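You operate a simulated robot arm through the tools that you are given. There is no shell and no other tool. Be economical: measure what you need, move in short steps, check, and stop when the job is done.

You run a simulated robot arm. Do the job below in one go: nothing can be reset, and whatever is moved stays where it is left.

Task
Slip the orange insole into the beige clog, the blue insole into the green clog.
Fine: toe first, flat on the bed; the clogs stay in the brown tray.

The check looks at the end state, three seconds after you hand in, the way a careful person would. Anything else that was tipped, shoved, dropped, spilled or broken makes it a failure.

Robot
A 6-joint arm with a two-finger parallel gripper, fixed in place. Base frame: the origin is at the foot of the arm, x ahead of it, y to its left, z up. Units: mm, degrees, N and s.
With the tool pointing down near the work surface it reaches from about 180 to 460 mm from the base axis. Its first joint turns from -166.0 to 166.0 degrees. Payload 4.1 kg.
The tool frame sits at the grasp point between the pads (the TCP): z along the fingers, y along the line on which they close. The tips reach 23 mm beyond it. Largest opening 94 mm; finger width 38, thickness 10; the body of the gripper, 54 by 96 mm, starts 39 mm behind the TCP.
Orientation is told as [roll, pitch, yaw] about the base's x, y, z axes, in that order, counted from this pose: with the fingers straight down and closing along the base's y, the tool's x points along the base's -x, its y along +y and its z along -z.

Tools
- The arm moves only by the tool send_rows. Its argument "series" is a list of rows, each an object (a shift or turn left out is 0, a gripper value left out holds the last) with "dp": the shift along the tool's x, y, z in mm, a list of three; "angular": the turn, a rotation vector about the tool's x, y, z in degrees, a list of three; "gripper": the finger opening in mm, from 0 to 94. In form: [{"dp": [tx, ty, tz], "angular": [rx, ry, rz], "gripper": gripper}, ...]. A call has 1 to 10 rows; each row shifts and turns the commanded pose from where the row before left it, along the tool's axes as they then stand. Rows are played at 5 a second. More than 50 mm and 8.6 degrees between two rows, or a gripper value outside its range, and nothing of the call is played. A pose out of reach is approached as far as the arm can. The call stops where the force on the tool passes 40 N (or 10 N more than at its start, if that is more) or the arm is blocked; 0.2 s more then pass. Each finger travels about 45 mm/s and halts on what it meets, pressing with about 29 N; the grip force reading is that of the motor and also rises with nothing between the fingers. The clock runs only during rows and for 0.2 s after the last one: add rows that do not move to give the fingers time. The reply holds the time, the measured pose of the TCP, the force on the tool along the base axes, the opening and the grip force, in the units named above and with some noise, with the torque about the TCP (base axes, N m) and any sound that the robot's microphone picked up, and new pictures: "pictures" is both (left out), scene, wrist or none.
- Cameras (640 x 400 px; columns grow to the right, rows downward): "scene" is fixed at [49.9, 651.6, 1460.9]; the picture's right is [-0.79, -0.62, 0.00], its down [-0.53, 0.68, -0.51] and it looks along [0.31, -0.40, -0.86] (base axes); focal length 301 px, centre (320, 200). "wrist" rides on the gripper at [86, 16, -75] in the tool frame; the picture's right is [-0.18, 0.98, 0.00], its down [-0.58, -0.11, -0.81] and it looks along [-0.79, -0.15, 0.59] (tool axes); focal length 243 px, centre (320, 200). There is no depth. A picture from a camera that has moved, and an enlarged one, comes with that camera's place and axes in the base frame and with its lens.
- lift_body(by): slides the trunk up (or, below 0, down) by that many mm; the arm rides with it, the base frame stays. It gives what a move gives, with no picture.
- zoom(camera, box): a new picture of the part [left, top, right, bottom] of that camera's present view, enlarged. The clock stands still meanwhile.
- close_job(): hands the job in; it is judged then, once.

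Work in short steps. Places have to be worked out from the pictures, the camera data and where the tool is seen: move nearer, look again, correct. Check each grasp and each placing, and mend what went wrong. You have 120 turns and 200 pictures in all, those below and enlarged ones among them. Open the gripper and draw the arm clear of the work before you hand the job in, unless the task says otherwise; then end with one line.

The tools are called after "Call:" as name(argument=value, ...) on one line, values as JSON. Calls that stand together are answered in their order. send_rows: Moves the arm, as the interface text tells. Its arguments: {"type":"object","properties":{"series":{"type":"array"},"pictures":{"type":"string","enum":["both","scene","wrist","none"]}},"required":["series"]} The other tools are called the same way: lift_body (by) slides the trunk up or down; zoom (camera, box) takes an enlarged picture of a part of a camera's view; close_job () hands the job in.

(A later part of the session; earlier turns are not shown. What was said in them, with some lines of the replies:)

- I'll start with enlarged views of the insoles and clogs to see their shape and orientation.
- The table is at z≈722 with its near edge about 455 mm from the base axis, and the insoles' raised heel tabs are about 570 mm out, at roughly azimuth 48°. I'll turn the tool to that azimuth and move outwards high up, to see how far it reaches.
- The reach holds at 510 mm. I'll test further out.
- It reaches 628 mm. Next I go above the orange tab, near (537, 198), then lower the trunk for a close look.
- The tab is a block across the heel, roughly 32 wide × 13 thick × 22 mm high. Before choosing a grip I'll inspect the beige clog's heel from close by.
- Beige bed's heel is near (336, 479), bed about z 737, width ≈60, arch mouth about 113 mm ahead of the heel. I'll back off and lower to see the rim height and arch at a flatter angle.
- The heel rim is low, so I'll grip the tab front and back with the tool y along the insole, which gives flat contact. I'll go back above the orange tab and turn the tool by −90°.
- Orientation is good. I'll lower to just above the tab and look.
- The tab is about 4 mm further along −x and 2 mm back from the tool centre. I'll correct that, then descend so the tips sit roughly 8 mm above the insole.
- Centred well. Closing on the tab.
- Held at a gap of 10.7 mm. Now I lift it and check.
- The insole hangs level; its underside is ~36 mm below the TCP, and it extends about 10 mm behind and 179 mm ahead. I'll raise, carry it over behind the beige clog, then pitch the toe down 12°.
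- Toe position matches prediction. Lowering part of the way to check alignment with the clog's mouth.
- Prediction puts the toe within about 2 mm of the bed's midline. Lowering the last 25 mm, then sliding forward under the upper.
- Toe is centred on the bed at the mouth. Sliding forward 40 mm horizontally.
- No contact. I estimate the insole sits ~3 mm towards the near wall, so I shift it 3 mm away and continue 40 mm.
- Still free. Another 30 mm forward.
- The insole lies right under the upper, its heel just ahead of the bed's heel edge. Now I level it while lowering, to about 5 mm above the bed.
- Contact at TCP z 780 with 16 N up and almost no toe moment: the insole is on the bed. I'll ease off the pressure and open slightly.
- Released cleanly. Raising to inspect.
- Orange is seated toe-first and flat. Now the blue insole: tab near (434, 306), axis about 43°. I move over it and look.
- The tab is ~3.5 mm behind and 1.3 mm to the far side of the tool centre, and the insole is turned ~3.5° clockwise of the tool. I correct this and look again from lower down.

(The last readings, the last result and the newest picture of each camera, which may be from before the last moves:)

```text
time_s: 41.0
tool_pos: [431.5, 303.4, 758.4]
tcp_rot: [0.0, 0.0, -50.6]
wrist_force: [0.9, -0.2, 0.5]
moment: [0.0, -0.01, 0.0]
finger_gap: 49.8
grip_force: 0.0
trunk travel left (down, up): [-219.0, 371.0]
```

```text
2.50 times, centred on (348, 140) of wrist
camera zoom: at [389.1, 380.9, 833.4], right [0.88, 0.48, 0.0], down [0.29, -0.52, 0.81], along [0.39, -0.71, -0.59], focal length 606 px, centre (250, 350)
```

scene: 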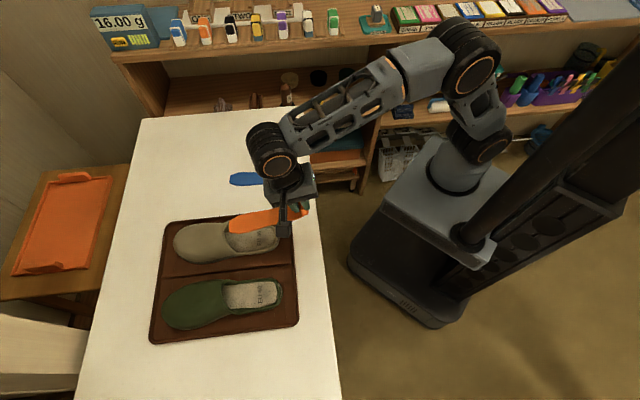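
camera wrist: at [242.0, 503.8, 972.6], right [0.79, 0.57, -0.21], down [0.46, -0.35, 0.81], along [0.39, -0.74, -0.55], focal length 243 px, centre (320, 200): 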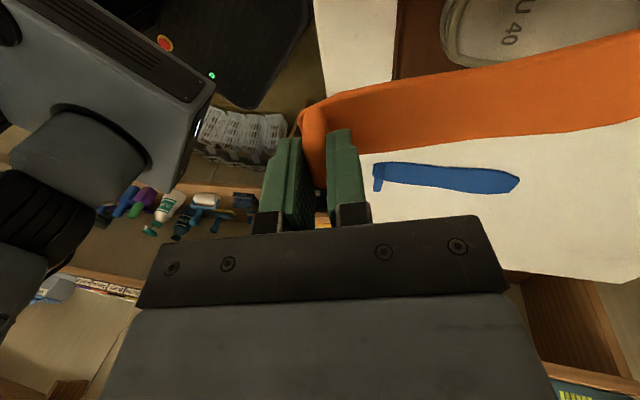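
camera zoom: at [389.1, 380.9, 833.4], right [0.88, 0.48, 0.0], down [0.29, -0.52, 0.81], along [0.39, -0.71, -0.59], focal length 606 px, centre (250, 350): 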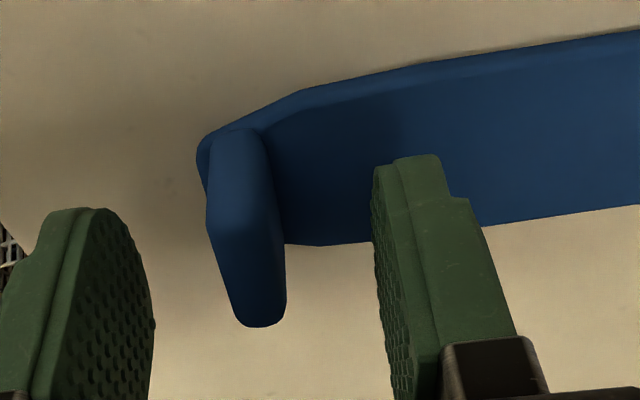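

Matches the orange grasp view almost exactly. Closing and lifting.

Call:
send_rows(series=[{"angular": [0, 0, 0.8], "gripper": 25}, {"gripper": 5}, {}, {}, {}], pictures="none")

Call:
lift_body(by=145)

Call:
zoom(camera="wrist", box=[220, 40, 540, 240])

Call:
zoom(camera="scene", box=[200, 90, 320, 200])

```text
time_s: 42.2
tool_pos: [433.1, 304.0, 759.1]
tcp_rot: [0.0, 0.0, -51.4]
wrist_force: [0.2, -0.8, 0.5]
moment: [-0.01, -0.02, 0.0]
finger_gap: 10.8
grip_force: 29.1
trunk travel left (down, up): [-219.0, 371.0]
```

```text
time_s: 43.9
tool_pos: [432.6, 304.3, 903.1]
tcp_rot: [0.0, 0.0, -51.5]
wrist_force: [-0.3, 0.0, 0.5]
moment: [0.03, 0.04, -0.03]
finger_gap: 10.8
grip_force: 28.8
trunk travel left (down, up): [-364.0, 226.0]
```

```text
2.00 times, centred on (380, 140) of wrist
camera zoom: at [390.7, 381.5, 977.9], right [0.88, 0.47, 0.0], down [0.28, -0.52, 0.81], along [0.38, -0.71, -0.59], focal length 485 px, centre (200, 320)
```

zoom: 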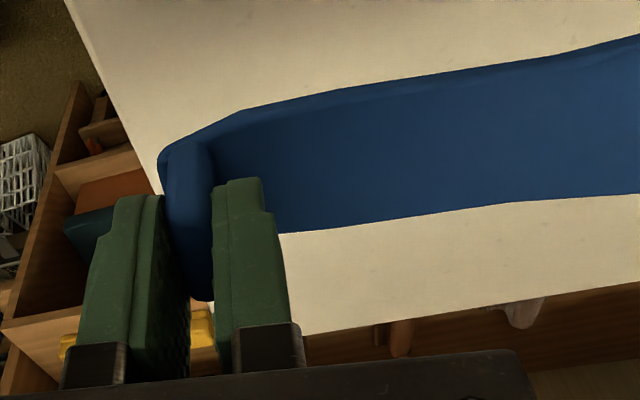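

```text
3.64 times, centred on (260, 145) of scene
camera zoom: at [49.9, 651.6, 1460.9], right [-0.79, -0.62, 0.0], down [-0.53, 0.68, -0.51], along [0.31, -0.4, -0.86], focal length 1094 px, centre (538, 400)
```

zoom: 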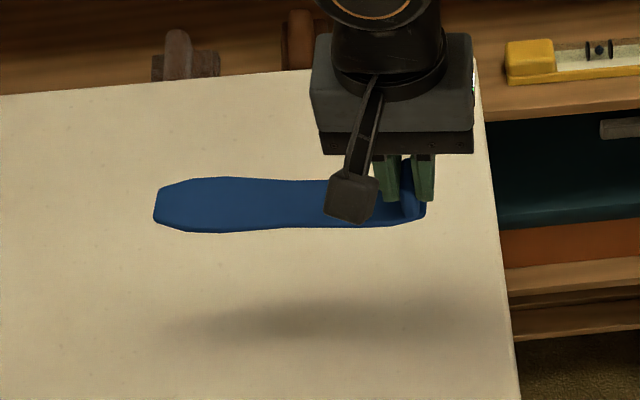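

The blue insole hangs level with its axis along the tool y, same offsets as the orange one. Measuring the green clog now.

Call:
zoom(camera="scene", box=[210, 260, 306, 320])

Call:
zoom(camera="scene", box=[150, 200, 310, 340])

```text
6.67 times, centred on (258, 290) of scene
camera zoom: at [49.9, 651.6, 1460.9], right [-0.79, -0.62, 0.0], down [-0.53, 0.68, -0.51], along [0.31, -0.4, -0.86], focal length 2005 px, centre (733, -400)
```

zoom: 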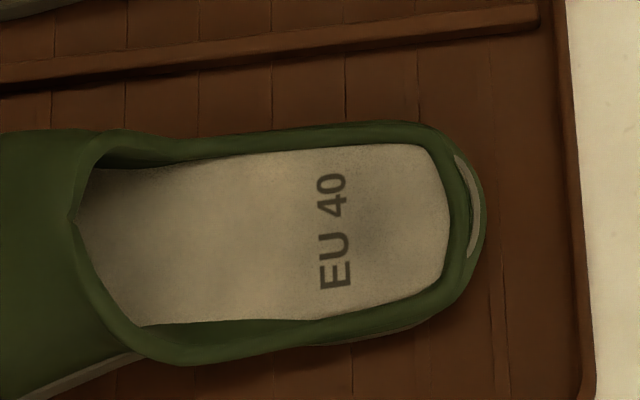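

```text
2.86 times, centred on (230, 270) of scene
camera zoom: at [49.9, 651.6, 1460.9], right [-0.79, -0.62, 0.0], down [-0.53, 0.68, -0.51], along [0.31, -0.4, -0.86], focal length 860 px, centre (577, 0)
```

zoom: 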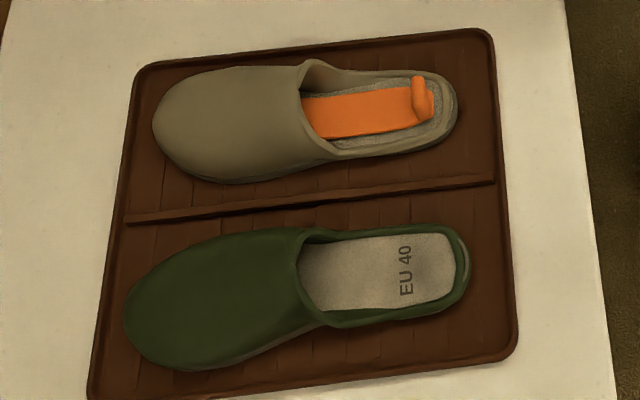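

Green clog: bed heel edge ≈(235, 579), axis ≈46°. I carry the blue insole behind it, align, and pitch the toe down 12°.

Call:
send_rows(series=[{"dp": [41, -7.54, 0]}, {"dp": [41, -7.54, 0]}, {"dp": [41, -7.54, 0]}, {"dp": [41, -7.54, 0]}, {"dp": [41, -7.54, 0]}, {"dp": [41, -7.54, 0]}, {"dp": [41, -7.54, 0]}, {"dp": [41, -7.54, 0]}, {"angular": [0, 0, -7.5]}, {}], pictures="none")

Call:
send_rows(series=[{"angular": [4, 0, 0]}, {"angular": [4, 0, 0]}, {"angular": [4, 0, 0]}, {}], pictures="scene")

Call:
lift_body(by=-55)

Call:
zoom(camera="scene", box=[210, 250, 306, 310])

```text
time_s: 46.1
tool_pos: [180.9, 522.1, 901.6]
tcp_rot: [-0.1, 0.0, -43.8]
wrist_force: [0.4, -0.8, -0.3]
moment: [-0.03, 0.01, 0.0]
finger_gap: 10.6
grip_force: 28.9
trunk travel left (down, up): [-364.0, 226.0]
```

```text
time_s: 47.1
tool_pos: [180.6, 522.3, 903.1]
tcp_rot: [-12.0, 0.1, -43.9]
wrist_force: [0.5, 0.6, -0.7]
moment: [0.0, 0.02, 0.01]
finger_gap: 10.9
grip_force: 28.9
trunk travel left (down, up): [-364.0, 226.0]
```

scene: 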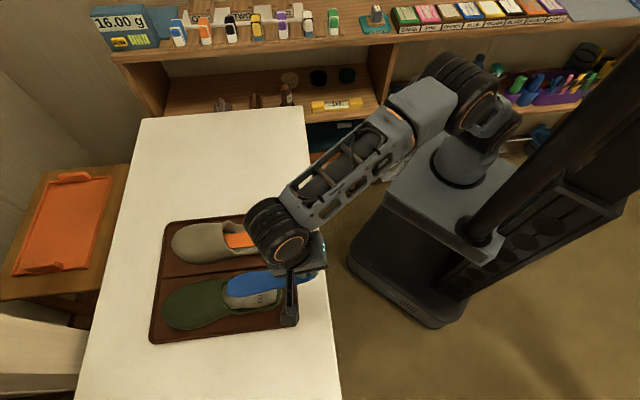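

```text
time_s: 48.1
tool_pos: [180.8, 523.7, 848.4]
tcp_rot: [-12.0, 0.0, -43.9]
wrist_force: [0.0, 0.2, -0.6]
moment: [-0.03, 0.02, -0.01]
finger_gap: 10.8
grip_force: 28.7
trunk travel left (down, up): [-309.0, 281.0]
```

```text
6.67 times, centred on (258, 280) of scene
camera zoom: at [49.9, 651.6, 1460.9], right [-0.79, -0.62, 0.0], down [-0.53, 0.68, -0.51], along [0.31, -0.4, -0.86], focal length 2005 px, centre (733, -333)
```

zoom: 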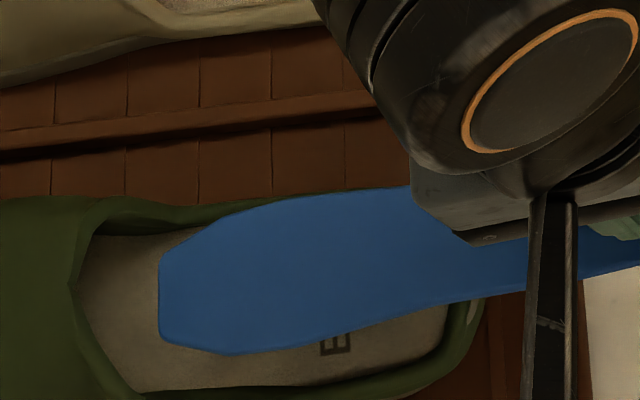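

Toe is predicted ~3 mm too far to the near side; I correct 3 mm and lower to 822.

Call:
send_rows(series=[{"dp": [-3, 0, 0]}, {}], pictures="none")

Call:
lift_body(by=-27)

Call:
zoom(camera="scene", box=[210, 260, 306, 320])

```text
time_s: 48.7
tool_pos: [182.8, 520.6, 848.9]
tcp_rot: [-12.1, 0.0, -43.9]
wrist_force: [-0.6, 0.6, -0.1]
moment: [0.01, 0.02, -0.01]
finger_gap: 10.7
grip_force: 29.2
trunk travel left (down, up): [-309.0, 281.0]
```

```text
time_s: 49.4
tool_pos: [181.4, 520.0, 821.7]
tcp_rot: [-12.0, 0.0, -44.0]
wrist_force: [0.7, 0.0, -0.2]
moment: [-0.02, 0.03, 0.01]
finger_gap: 10.8
grip_force: 29.0
trunk travel left (down, up): [-282.0, 308.0]
```

```text
6.67 times, centred on (258, 290) of scene
camera zoom: at [49.9, 651.6, 1460.9], right [-0.79, -0.62, 0.0], down [-0.53, 0.68, -0.51], along [0.31, -0.4, -0.86], focal length 2005 px, centre (733, -400)
```

zoom: 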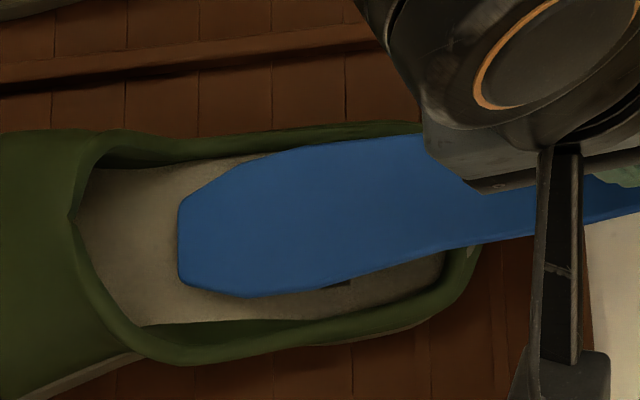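

Centred. Sliding forward under the upper in two stages.

Call:
send_rows(series=[{"dp": [0, 9.78, -2.08]}, {"dp": [0, 9.78, -2.08]}, {"dp": [0, 9.78, -2.08]}, {"dp": [0, 9.78, -2.08]}, {}], pictures="none")

Call:
zoom(camera="scene", box=[210, 260, 306, 320])

```text
time_s: 50.6
tool_pos: [210.7, 549.8, 820.8]
tcp_rot: [-12.0, 0.0, -43.8]
wrist_force: [-0.6, 0.7, -0.2]
moment: [-0.03, -0.02, 0.01]
finger_gap: 10.7
grip_force: 29.2
trunk travel left (down, up): [-282.0, 308.0]
```

```text
6.67 times, centred on (258, 290) of scene
camera zoom: at [49.9, 651.6, 1460.9], right [-0.79, -0.62, 0.0], down [-0.53, 0.68, -0.51], along [0.31, -0.4, -0.86], focal length 2005 px, centre (733, -400)
```

zoom: 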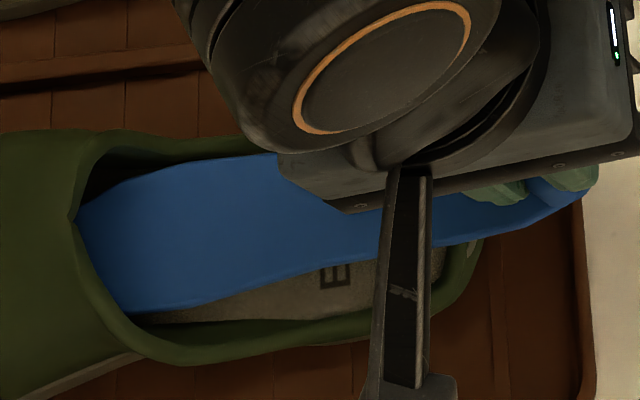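

No contact. Continuing 65 mm, in rows of 10 with force watch.

Call:
send_rows(series=[{"dp": [0, 9.78, -2.08]}, {"dp": [0, 9.78, -2.08]}, {"dp": [0, 9.78, -2.08]}, {"dp": [0, 4.89, -1.04]}, {}], pictures="none")

Call:
send_rows(series=[{"dp": [0, 9.78, -2.08]}, {"dp": [0, 9.78, -2.08]}, {"dp": [0, 9.78, -2.08]}, {}], pictures="none")

Call:
zoom(camera="scene", box=[210, 260, 306, 320])

Call:
zoom(camera="wrist", box=[240, 20, 560, 220])

```text
time_s: 51.8
tool_pos: [236.9, 575.0, 820.8]
tcp_rot: [-12.0, 0.1, -44.0]
wrist_force: [0.4, -0.1, -0.1]
moment: [-0.03, -0.01, 0.0]
finger_gap: 10.9
grip_force: 28.6
trunk travel left (down, up): [-282.0, 308.0]
```

```text
time_s: 52.8
tool_pos: [244.3, 573.9, 818.0]
tcp_rot: [-12.1, 0.0, -43.9]
wrist_force: [-0.4, 0.0, -0.7]
moment: [0.0, 0.05, 0.02]
finger_gap: 10.7
grip_force: 28.8
out of reach, approached as far as the arm can: row 1, 2, 3
trunk travel left (down, up): [-282.0, 308.0]
```

```text
6.67 times, centred on (258, 290) of scene
camera zoom: at [49.9, 651.6, 1460.9], right [-0.79, -0.62, 0.0], down [-0.53, 0.68, -0.51], along [0.31, -0.4, -0.86], focal length 2005 px, centre (733, -400)
```

zoom: 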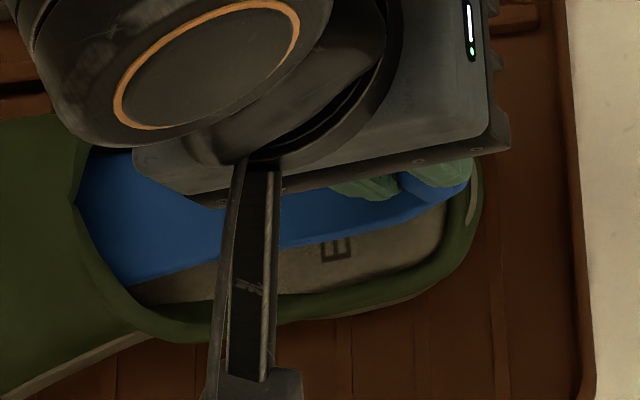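

```text
2.00 times, centred on (400, 120) of wrist
camera zoom: at [203.9, 656.3, 887.6], right [0.8, 0.57, -0.2], down [0.46, -0.36, 0.81], along [0.39, -0.74, -0.55], focal length 485 px, centre (160, 360)
```

zoom: 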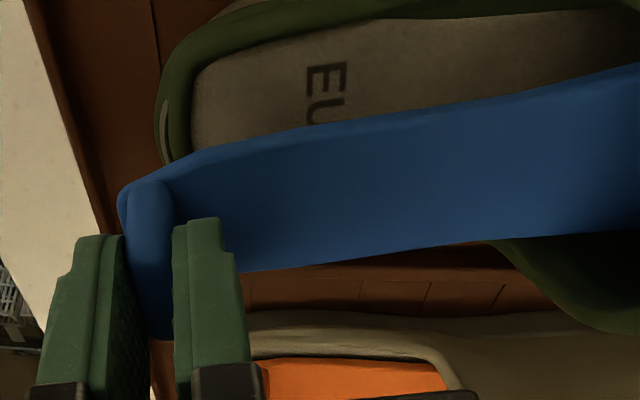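

The arm ran out of reach at ~625 mm radius and slid sideways, nudging the clog's mouth a few mm. I'll back out along the same path and reconfigure the arm and trunk heights for more reach.

Call:
send_rows(series=[{"dp": [0, -9.78, 2.08]}, {"dp": [0, -9.78, 2.08]}, {"dp": [0, -9.78, 2.08]}, {}], pictures="none")

Call:
zoom(camera="scene", box=[210, 260, 306, 320])

```text
time_s: 53.8
tool_pos: [223.5, 552.0, 818.1]
tcp_rot: [-12.0, -0.1, -43.9]
wrist_force: [0.0, -0.1, 0.0]
moment: [-0.04, 0.02, -0.03]
finger_gap: 10.8
grip_force: 28.8
trunk travel left (down, up): [-282.0, 308.0]
```

```text
6.67 times, centred on (258, 290) of scene
camera zoom: at [49.9, 651.6, 1460.9], right [-0.79, -0.62, 0.0], down [-0.53, 0.68, -0.51], along [0.31, -0.4, -0.86], focal length 2005 px, centre (733, -400)
```

zoom: 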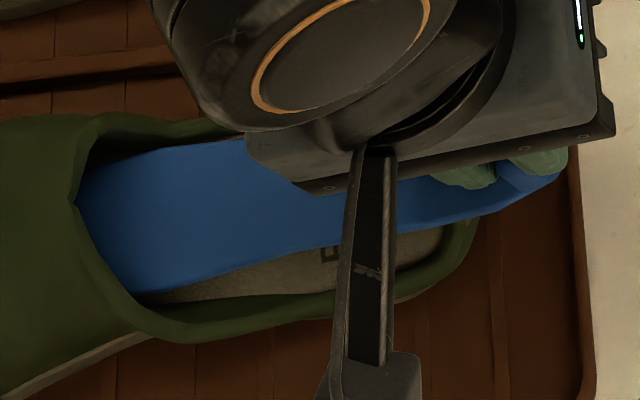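

I back out fully and rise clear of the clog.

Call:
send_rows(series=[{"dp": [0, -9.78, 2.08]}, {"dp": [0, -9.78, 2.08]}, {"dp": [0, -9.78, 2.08]}, {"dp": [0, -9.78, 2.08]}, {"dp": [0, -9.78, 2.08]}, {"dp": [0, -4.89, 1.04]}, {}], pictures="none")

Call:
lift_body(by=85)

Call:
send_rows(series=[{}], pictures="scene")

Call:
zoom(camera="scene", box=[150, 200, 310, 340])

```text
time_s: 55.4
tool_pos: [184.5, 512.2, 816.9]
tcp_rot: [-12.0, 0.1, -43.8]
wrist_force: [-0.3, 0.0, -0.1]
moment: [-0.01, 0.0, 0.01]
finger_gap: 10.4
grip_force: 28.5
trunk travel left (down, up): [-282.0, 308.0]
```

```text
time_s: 56.6
tool_pos: [185.2, 511.7, 902.1]
tcp_rot: [-12.0, 0.0, -43.8]
wrist_force: [-0.2, 0.3, -0.5]
moment: [0.01, 0.0, 0.0]
finger_gap: 10.6
grip_force: 29.0
trunk travel left (down, up): [-367.0, 223.0]
```

```text
time_s: 57.0
tool_pos: [185.1, 513.9, 902.9]
tcp_rot: [-12.0, 0.0, -43.9]
wrist_force: [0.3, -0.5, -0.6]
moment: [0.01, 0.01, 0.0]
finger_gap: 10.4
grip_force: 28.8
trunk travel left (down, up): [-367.0, 223.0]
```

scene: 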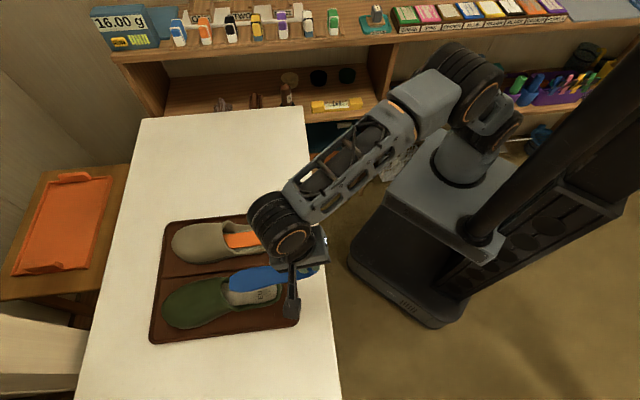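

```text
2.86 times, centred on (230, 270) of scene
camera zoom: at [49.9, 651.6, 1460.9], right [-0.79, -0.62, 0.0], down [-0.53, 0.68, -0.51], along [0.31, -0.4, -0.86], focal length 860 px, centre (577, 0)
```

zoom: 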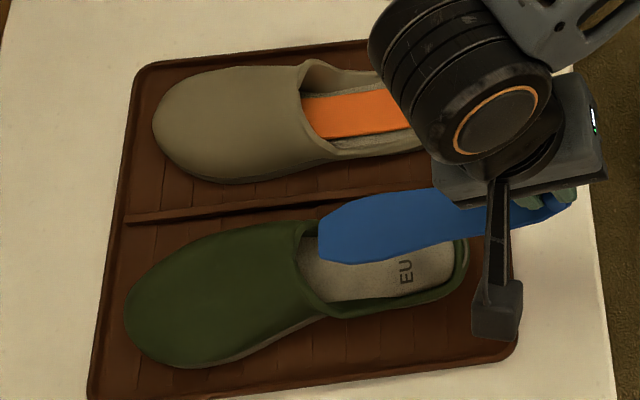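

Clog only shifted a few mm and is still in place. I raise the trunk 150 and lower the arm 130 relative to it, then test forward reach in free air.

Call:
lift_body(by=150)

Call:
send_rows(series=[{"dp": [0, 5.41, 25.4]}, {"dp": [0, 5.41, 25.4]}, {"dp": [0, 5.41, 25.4]}, {"dp": [0, 5.41, 25.4]}, {"dp": [0, 5.41, 25.4]}, {}], pictures="none")

Call:
send_rows(series=[{"dp": [0, 19.56, -4.16]}, {"dp": [0, 19.56, -4.16]}, {"dp": [0, 19.56, -4.16]}, {"dp": [0, 19.56, -4.16]}, {"dp": [0, 19.56, -4.16]}, {"dp": [0, 19.56, -4.16]}, {}], pictures="scene")

```text
time_s: 58.8
tool_pos: [185.1, 512.9, 1051.3]
tcp_rot: [-12.0, 0.0, -43.7]
wrist_force: [-0.6, -0.4, 0.0]
moment: [0.02, 0.04, 0.0]
finger_gap: 10.8
grip_force: 29.2
trunk travel left (down, up): [-517.0, 73.0]
```

```text
time_s: 60.1
tool_pos: [186.8, 513.7, 920.4]
tcp_rot: [-12.0, 0.0, -43.9]
wrist_force: [0.6, -0.7, -0.3]
moment: [-0.02, 0.02, 0.02]
finger_gap: 10.9
grip_force: 29.2
trunk travel left (down, up): [-517.0, 73.0]
```

```text
time_s: 61.8
tool_pos: [262.0, 584.4, 923.3]
tcp_rot: [-12.0, -0.1, -43.8]
wrist_force: [-0.5, -0.7, 0.6]
moment: [-0.03, 0.02, 0.0]
finger_gap: 10.7
grip_force: 28.9
out of reach, approached as far as the arm can: row 6
trunk travel left (down, up): [-517.0, 73.0]
```

scene: 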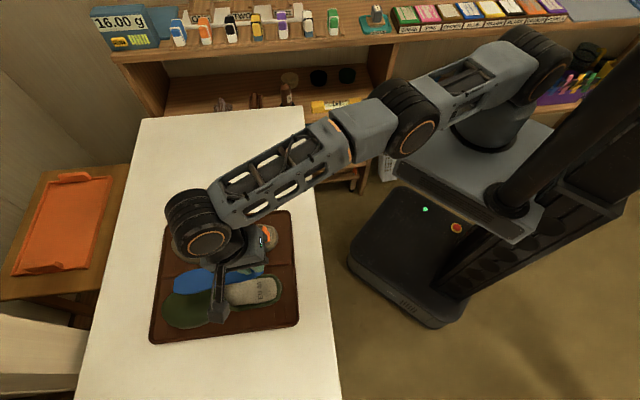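

Reach improved to ~640 mm here, near the optimum height; levelling gains more, so I'll level progressively during the last part of the slide. I back off and re-measure the green clog.

Call:
send_rows(series=[{"dp": [0, -20.5, 4.36]}, {"dp": [0, -20.5, 4.36]}, {"dp": [0, -20.5, 4.36]}, {"dp": [0, -20.5, 4.36]}, {"dp": [0, -20.5, 4.36]}, {}], pictures="none")

Call:
zoom(camera="scene", box=[210, 260, 306, 320])

```text
time_s: 63.1
tool_pos: [189.7, 507.4, 921.6]
tcp_rot: [-12.0, 0.0, -43.9]
wrist_force: [0.6, -0.2, -1.1]
moment: [-0.04, 0.03, -0.02]
finger_gap: 11.0
grip_force: 29.1
trunk travel left (down, up): [-517.0, 73.0]
```

```text
6.67 times, centred on (258, 290) of scene
camera zoom: at [49.9, 651.6, 1460.9], right [-0.79, -0.62, 0.0], down [-0.53, 0.68, -0.51], along [0.31, -0.4, -0.86], focal length 2005 px, centre (733, -400)
```

zoom: 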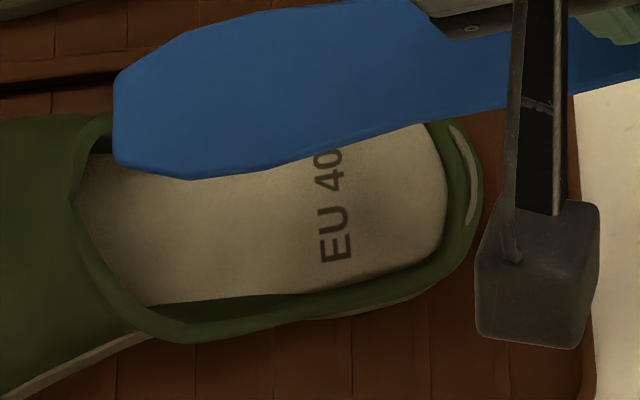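

The clog translated ~8 mm right without rotating noticeably; new heel edge ≈(241, 573). I realign to it and descend by trunk.

Call:
send_rows(series=[{"dp": [6.4, 4.5, -0.96]}, {}], pictures="none")

Call:
lift_body(by=-70)

Call:
zoom(camera="scene", box=[210, 260, 306, 320])

```text
time_s: 63.8
tool_pos: [187.7, 516.0, 921.2]
tcp_rot: [-11.9, -0.1, -43.8]
wrist_force: [0.1, 0.0, -0.1]
moment: [-0.02, 0.02, -0.01]
finger_gap: 10.8
grip_force: 29.1
trunk travel left (down, up): [-517.0, 73.0]
```

```text
time_s: 64.8
tool_pos: [188.1, 516.6, 852.5]
tcp_rot: [-11.9, -0.1, -43.9]
wrist_force: [0.0, 0.6, 0.2]
moment: [-0.03, 0.02, 0.03]
finger_gap: 10.9
grip_force: 29.2
trunk travel left (down, up): [-447.0, 143.0]
```

```text
6.67 times, centred on (258, 290) of scene
camera zoom: at [49.9, 651.6, 1460.9], right [-0.79, -0.62, 0.0], down [-0.53, 0.68, -0.51], along [0.31, -0.4, -0.86], focal length 2005 px, centre (733, -400)
```

zoom: 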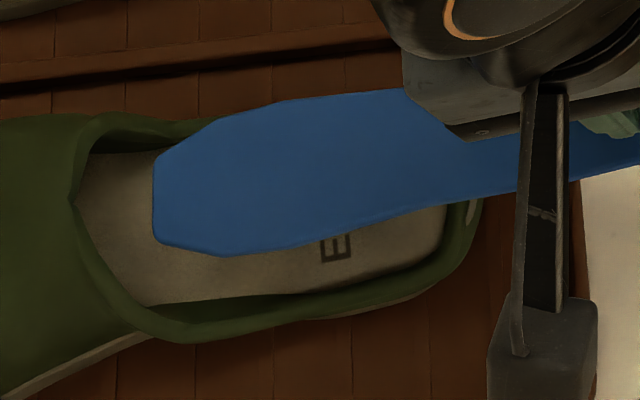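

Call:
lift_body(by=-30)

Call:
send_rows(series=[{"dp": [0, 9.78, -2.08]}, {"dp": [0, 9.78, -2.08]}, {"dp": [0, 9.78, -2.08]}, {"dp": [0, 9.78, -2.08]}, {}], pictures="none")

Call:
zoom(camera="scene", box=[210, 260, 306, 320])

```text
time_s: 65.6
tool_pos: [189.1, 516.3, 821.3]
tcp_rot: [-12.1, 0.0, -43.8]
wrist_force: [0.8, -0.1, 0.5]
moment: [-0.01, 0.01, 0.03]
finger_gap: 10.7
grip_force: 29.1
trunk travel left (down, up): [-417.0, 173.0]
```

```text
time_s: 66.8
tool_pos: [215.8, 545.7, 821.5]
tcp_rot: [-12.1, 0.0, -43.7]
wrist_force: [0.4, -0.8, -0.9]
moment: [-0.05, 0.01, 0.0]
finger_gap: 10.7
grip_force: 28.7
trunk travel left (down, up): [-417.0, 173.0]
```

```text
6.67 times, centred on (258, 290) of scene
camera zoom: at [49.9, 651.6, 1460.9], right [-0.79, -0.62, 0.0], down [-0.53, 0.68, -0.51], along [0.31, -0.4, -0.86], focal length 2005 px, centre (733, -400)
```

zoom: 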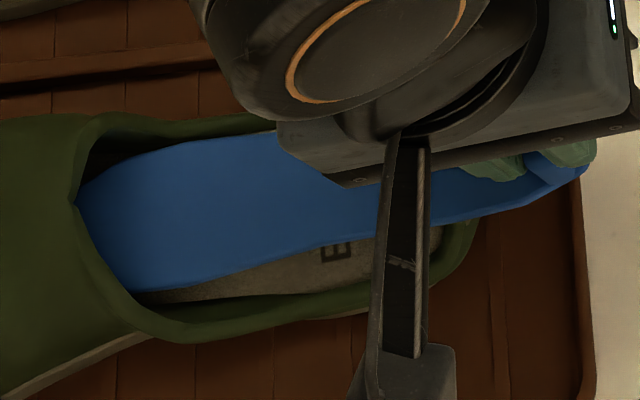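

Good, free. Sliding 45 mm more (still within reach).

Call:
send_rows(series=[{"dp": [0, 9.78, -2.08]}, {"dp": [0, 9.78, -2.08]}, {"dp": [0, 9.78, -2.08]}, {"dp": [0, 9.78, -2.08]}, {"dp": [0, 4.89, -1.04]}, {}], pictures="none")

Call:
zoom(camera="scene", box=[210, 260, 306, 320])

Call:
zoom(camera="wrist", box=[240, 20, 560, 220])

```text
time_s: 68.2
tool_pos: [247.6, 577.8, 821.5]
tcp_rot: [-12.0, 0.0, -43.7]
wrist_force: [-0.8, -0.7, -0.7]
moment: [-0.01, 0.05, 0.02]
finger_gap: 10.6
grip_force: 29.1
trunk travel left (down, up): [-417.0, 173.0]
```

```text
6.67 times, centred on (258, 290) of scene
camera zoom: at [49.9, 651.6, 1460.9], right [-0.79, -0.62, 0.0], down [-0.53, 0.68, -0.51], along [0.31, -0.4, -0.86], focal length 2005 px, centre (733, -400)
```

zoom: 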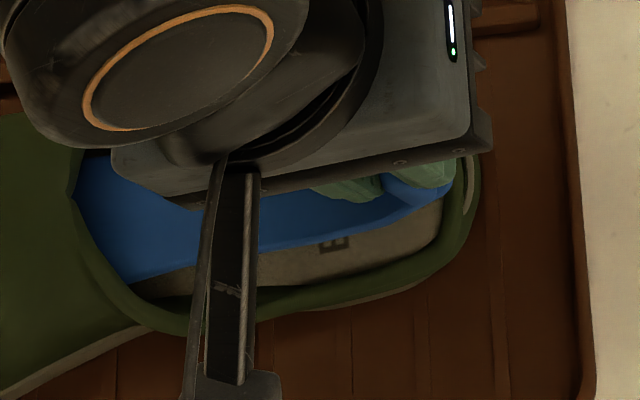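

```text
2.00 times, centred on (400, 120) of wrist
camera zoom: at [206.8, 660.3, 891.5], right [0.8, 0.57, -0.2], down [0.46, -0.36, 0.81], along [0.39, -0.74, -0.55], focal length 485 px, centre (160, 360)
```

zoom: 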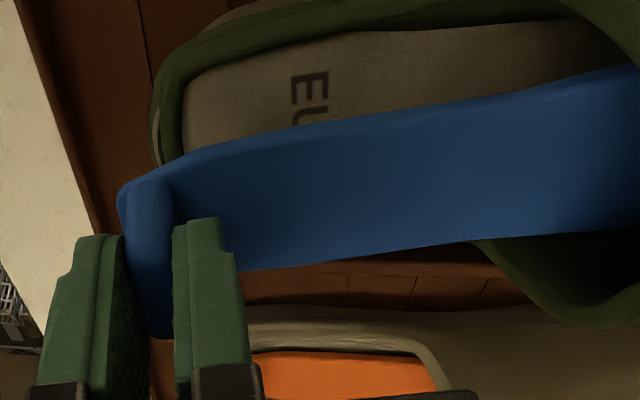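

The clog drifted ~2 mm more to the right, so the toe seems to be riding the right inner wall; I yaw 2.5° left to follow this clog's curve, then level while advancing the last 10 mm.

Call:
send_rows(series=[{"angular": [0, -0.26, -1.22]}, {"angular": [0, -0.26, -1.22]}, {}, {"dp": [0, 5.93, 12.03], "angular": [-4, 0, 0]}, {}, {"dp": [0, 5.08, 12.41], "angular": [-4, 0, 0]}, {}], pictures="none")

Call:
zoom(camera="scene", box=[210, 260, 306, 320])

Call:
zoom(camera="wrist", box=[240, 20, 560, 220])

```text
time_s: 69.8
tool_pos: [251.4, 583.5, 794.9]
tcp_rot: [-4.1, 0.0, -41.5]
wrist_force: [-0.2, -0.3, -0.3]
moment: [0.0, 0.03, 0.01]
finger_gap: 11.0
grip_force: 28.9
trunk travel left (down, up): [-417.0, 173.0]
```

```text
6.67 times, centred on (258, 290) of scene
camera zoom: at [49.9, 651.6, 1460.9], right [-0.79, -0.62, 0.0], down [-0.53, 0.68, -0.51], along [0.31, -0.4, -0.86], focal length 2005 px, centre (733, -400)
```

zoom: 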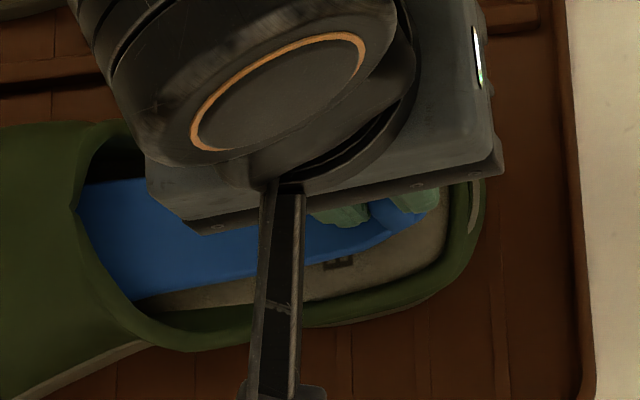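

```text
2.00 times, centred on (400, 120) of wrist
camera zoom: at [201.1, 656.6, 869.6], right [0.79, 0.61, -0.07], down [0.4, -0.42, 0.81], along [0.47, -0.67, -0.58], focal length 485 px, centre (160, 360)
```

zoom: 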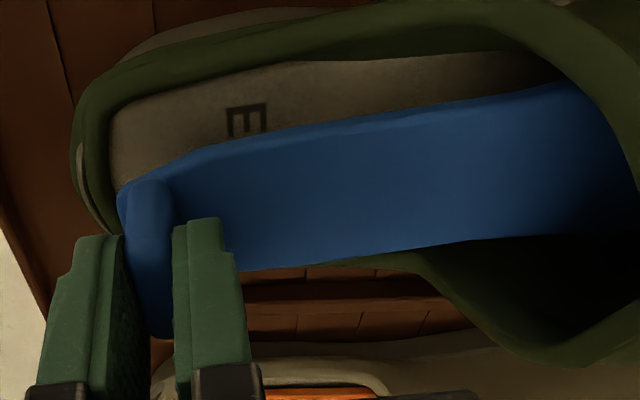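

The clog eased back and the toe fits. Final levelling with a 2.5 mm shift to the left, stopping just above contact.

Call:
send_rows(series=[{"dp": [1.2, 1.5, 5.5], "angular": [-2, 0, 0]}, {"dp": [1.3, 1.2, 4.5], "angular": [-2, 0, 0]}, {}, {}], pictures="none")

Call:
zoom(camera="scene", box=[210, 260, 306, 320])

Call:
zoom(camera="wrist", box=[240, 20, 560, 220])

```text
time_s: 70.8
tool_pos: [252.2, 586.6, 785.0]
tcp_rot: [0.1, 0.0, -41.4]
wrist_force: [-0.2, 0.5, -0.9]
moment: [-0.04, 0.0, -0.03]
finger_gap: 10.4
grip_force: 29.2
trunk travel left (down, up): [-417.0, 173.0]
```

```text
6.67 times, centred on (258, 290) of scene
camera zoom: at [49.9, 651.6, 1460.9], right [-0.79, -0.62, 0.0], down [-0.53, 0.68, -0.51], along [0.31, -0.4, -0.86], focal length 2005 px, centre (733, -400)
```

zoom: 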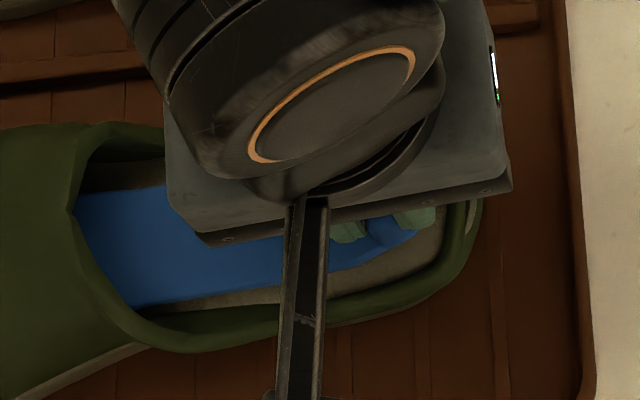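

```text
2.00 times, centred on (400, 120) of wrist
camera zoom: at [197.2, 655.6, 860.6], right [0.79, 0.62, 0.0], down [0.36, -0.47, 0.81], along [0.5, -0.63, -0.59], focal length 485 px, centre (160, 360)
```

zoom: 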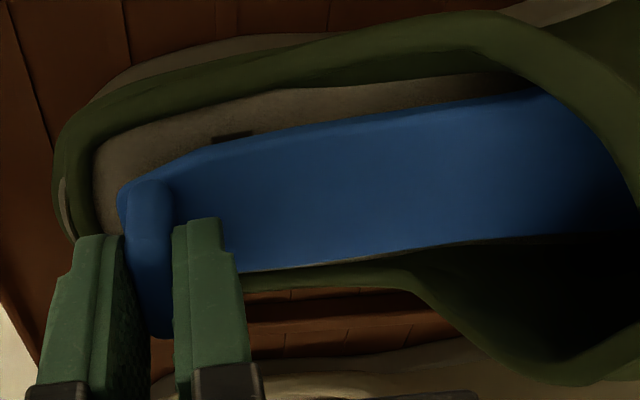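

Level, no contact yet. I lower in 1.5 mm steps with 2 mm left until it touches.

Call:
send_rows(series=[{"dp": [2, 0, 1.5]}, {"dp": [0, 0, 1.5]}, {}], pictures="none")

```text
time_s: 71.6
tool_pos: [251.4, 588.2, 782.0]
tcp_rot: [0.0, 0.1, -41.5]
wrist_force: [3.5, -3.6, 2.9]
moment: [0.2, -0.28, -0.44]
finger_gap: 10.8
grip_force: 29.7
trunk travel left (down, up): [-417.0, 173.0]
```

The left edge now touches the mouth's left wall (~90 mm ahead). I undo the lateral shift and check.

Call:
send_rows(series=[{"dp": [0, 0, -2]}, {"dp": [-2.5, 0, 0]}, {}, {"dp": [0, 0, 1.5]}, {"dp": [0, 0, 1]}, {}], pictures="none")

Call:
zoom(camera="wrist", box=[240, 20, 560, 220])

```text
time_s: 73.0
tool_pos: [253.1, 586.8, 782.1]
tcp_rot: [0.0, -0.1, -41.4]
wrist_force: [0.5, -0.3, 0.1]
moment: [-0.04, 0.02, 0.03]
finger_gap: 10.6
grip_force: 29.0
trunk travel left (down, up): [-417.0, 173.0]
```

```text
2.00 times, centred on (400, 120) of wrist
camera zoom: at [197.9, 654.7, 856.6], right [0.79, 0.62, 0.0], down [0.36, -0.47, 0.81], along [0.5, -0.64, -0.59], focal length 485 px, centre (160, 360)
```

zoom: 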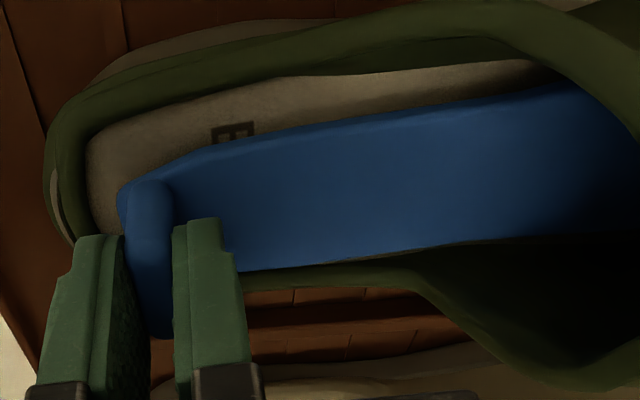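

Free again. Lowering until vertical contact.

Call:
send_rows(series=[{"dp": [0, 0, 1]}, {"dp": [0, 0, 1]}, {}], pictures="none")

Call:
send_rows(series=[{"dp": [0, 0, 1]}, {}], pictures="none")

```text
time_s: 73.8
tool_pos: [253.0, 586.0, 781.6]
tcp_rot: [0.0, 0.0, -41.4]
wrist_force: [0.8, -0.3, 5.8]
moment: [-0.05, 0.08, 0.0]
finger_gap: 10.4
grip_force: 28.9
trunk travel left (down, up): [-417.0, 173.0]
```

```text
time_s: 74.4
tool_pos: [252.2, 584.4, 781.4]
tcp_rot: [0.2, 0.0, -41.4]
wrist_force: [0.4, 1.4, 12.1]
moment: [0.0, 0.08, 0.0]
finger_gap: 10.7
grip_force: 28.5
trunk travel left (down, up): [-417.0, 173.0]
```

Same contact signature as the orange one (z≈781, pressure centred near the heel). Easing off and releasing.

Call:
send_rows(series=[{"dp": [0, 0, -1.5]}, {}, {"gripper": 16}, {"gripper": 22}, {"gripper": 24}, {}], pictures="none")

Call:
zoom(camera="wrist", box=[240, 20, 560, 220])

```text
time_s: 75.8
tool_pos: [251.3, 585.0, 779.8]
tcp_rot: [0.0, 0.0, -41.4]
wrist_force: [-0.8, 0.0, -0.8]
moment: [0.02, -0.03, -0.01]
finger_gap: 23.9
grip_force: 0.1
trunk travel left (down, up): [-417.0, 173.0]
```

```text
2.00 times, centred on (400, 120) of wrist
camera zoom: at [197.8, 654.6, 855.1], right [0.79, 0.62, 0.0], down [0.36, -0.47, 0.81], along [0.5, -0.64, -0.59], focal length 485 px, centre (160, 360)
```

zoom: 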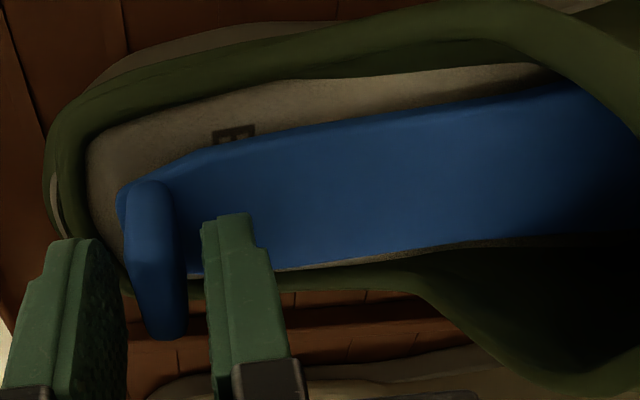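

Released. Raising straight up and clear, then inspecting both clogs.

Call:
lift_body(by=130)

Call:
send_rows(series=[{"dp": [-35, -33, 0]}, {"dp": [-35, -33, 0]}, {"dp": [-35, -33, 0]}, {"dp": [-35, -33, 0]}, {"dp": [-35, -33, 0]}, {}], pictures="scene")

Call:
zoom(camera="scene", box=[210, 260, 306, 320])

Call:
zoom(camera="scene", box=[140, 190, 310, 350])

```text
time_s: 77.4
tool_pos: [252.3, 585.2, 909.3]
tcp_rot: [-0.1, 0.0, -41.4]
wrist_force: [-0.1, -1.1, 0.5]
moment: [-0.02, 0.02, 0.03]
finger_gap: 24.2
grip_force: 0.2
trunk travel left (down, up): [-547.0, 43.0]
```

```text
time_s: 78.8
tool_pos: [276.1, 346.4, 910.4]
tcp_rot: [-0.1, 0.0, -41.4]
wrist_force: [-0.2, 0.6, -0.4]
moment: [0.0, 0.03, -0.01]
finger_gap: 24.0
grip_force: 0.1
trunk travel left (down, up): [-547.0, 43.0]
```

scene: 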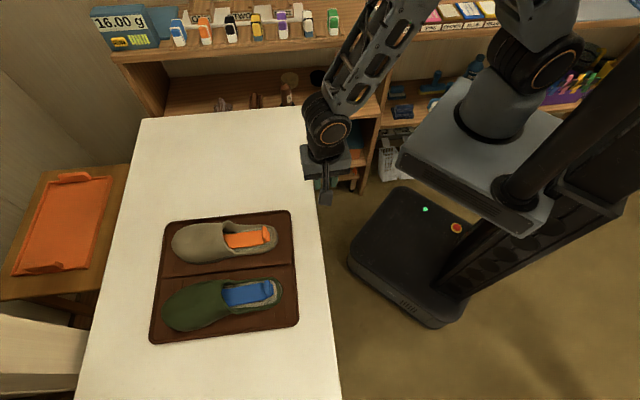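

```text
6.67 times, centred on (258, 290) of scene
camera zoom: at [49.9, 651.6, 1460.9], right [-0.79, -0.62, 0.0], down [-0.53, 0.68, -0.51], along [0.31, -0.4, -0.86], focal length 2005 px, centre (733, -400)
```

zoom: 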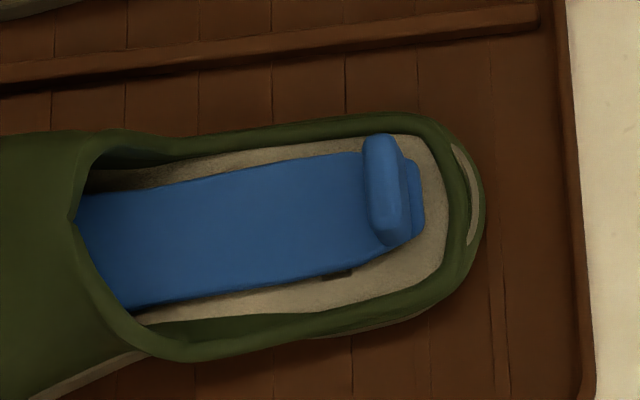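

```text
2.50 times, centred on (225, 270) of scene
camera zoom: at [49.9, 651.6, 1460.9], right [-0.79, -0.62, 0.0], down [-0.53, 0.68, -0.51], along [0.31, -0.4, -0.86], focal length 752 px, centre (558, 25)
```

zoom: 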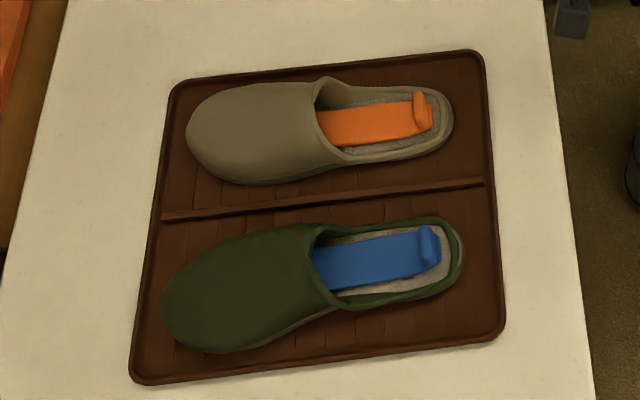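

Both look seated. A tighter look along the insoles' edges to confirm they lie flat.

Call:
zoom(camera="scene", box=[218, 276, 278, 314])

Call:
zoom(camera="scene", box=[220, 220, 280, 258])

```text
10.53 times, centred on (248, 295) of scene
camera zoom: at [49.9, 651.6, 1460.9], right [-0.79, -0.62, 0.0], down [-0.53, 0.68, -0.51], along [0.31, -0.4, -0.86], focal length 3166 px, centre (1078, -800)
```

zoom: 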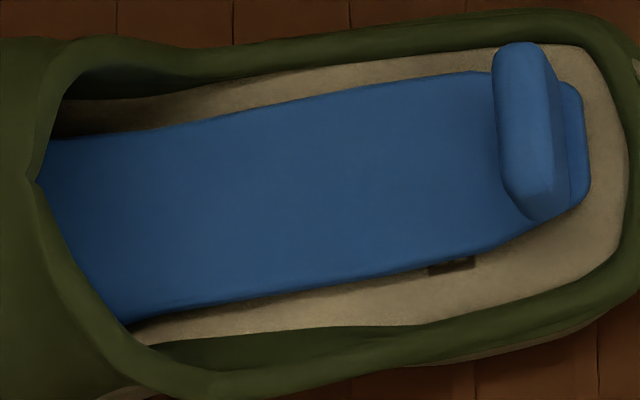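

```text
10.53 times, centred on (250, 239) of scene
camera zoom: at [49.9, 651.6, 1460.9], right [-0.79, -0.62, 0.0], down [-0.53, 0.68, -0.51], along [0.31, -0.4, -0.86], focal length 3166 px, centre (1057, -210)
```

zoom: 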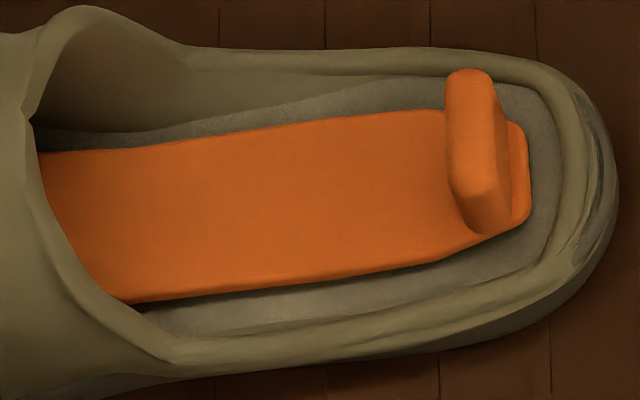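

Both insoles are flat with their heels about 8–9 mm from the bed edge, and nothing else has moved. Opening the gripper fully, then handing in.

Call:
send_rows(series=[{"gripper": 60}, {"gripper": 94}, {}, {}, {}], pictures="none")

Call:
close_job()

```text
time_s: 80.0
tool_pos: [274.5, 345.0, 910.6]
tcp_rot: [0.0, 0.0, -41.3]
wrist_force: [-0.1, 0.6, 0.4]
moment: [-0.01, 0.0, -0.01]
finger_gap: 94.0
grip_force: 0.1
trunk travel left (down, up): [-547.0, 43.0]
```

```text
The job is handed in.
```

The orange insole is in the beige clog and the blue one in the green clog, both toe first and lying flat as far as the pictures show; both clogs are still in the brown tray, each nudged a few millimetres while the insoles went in.
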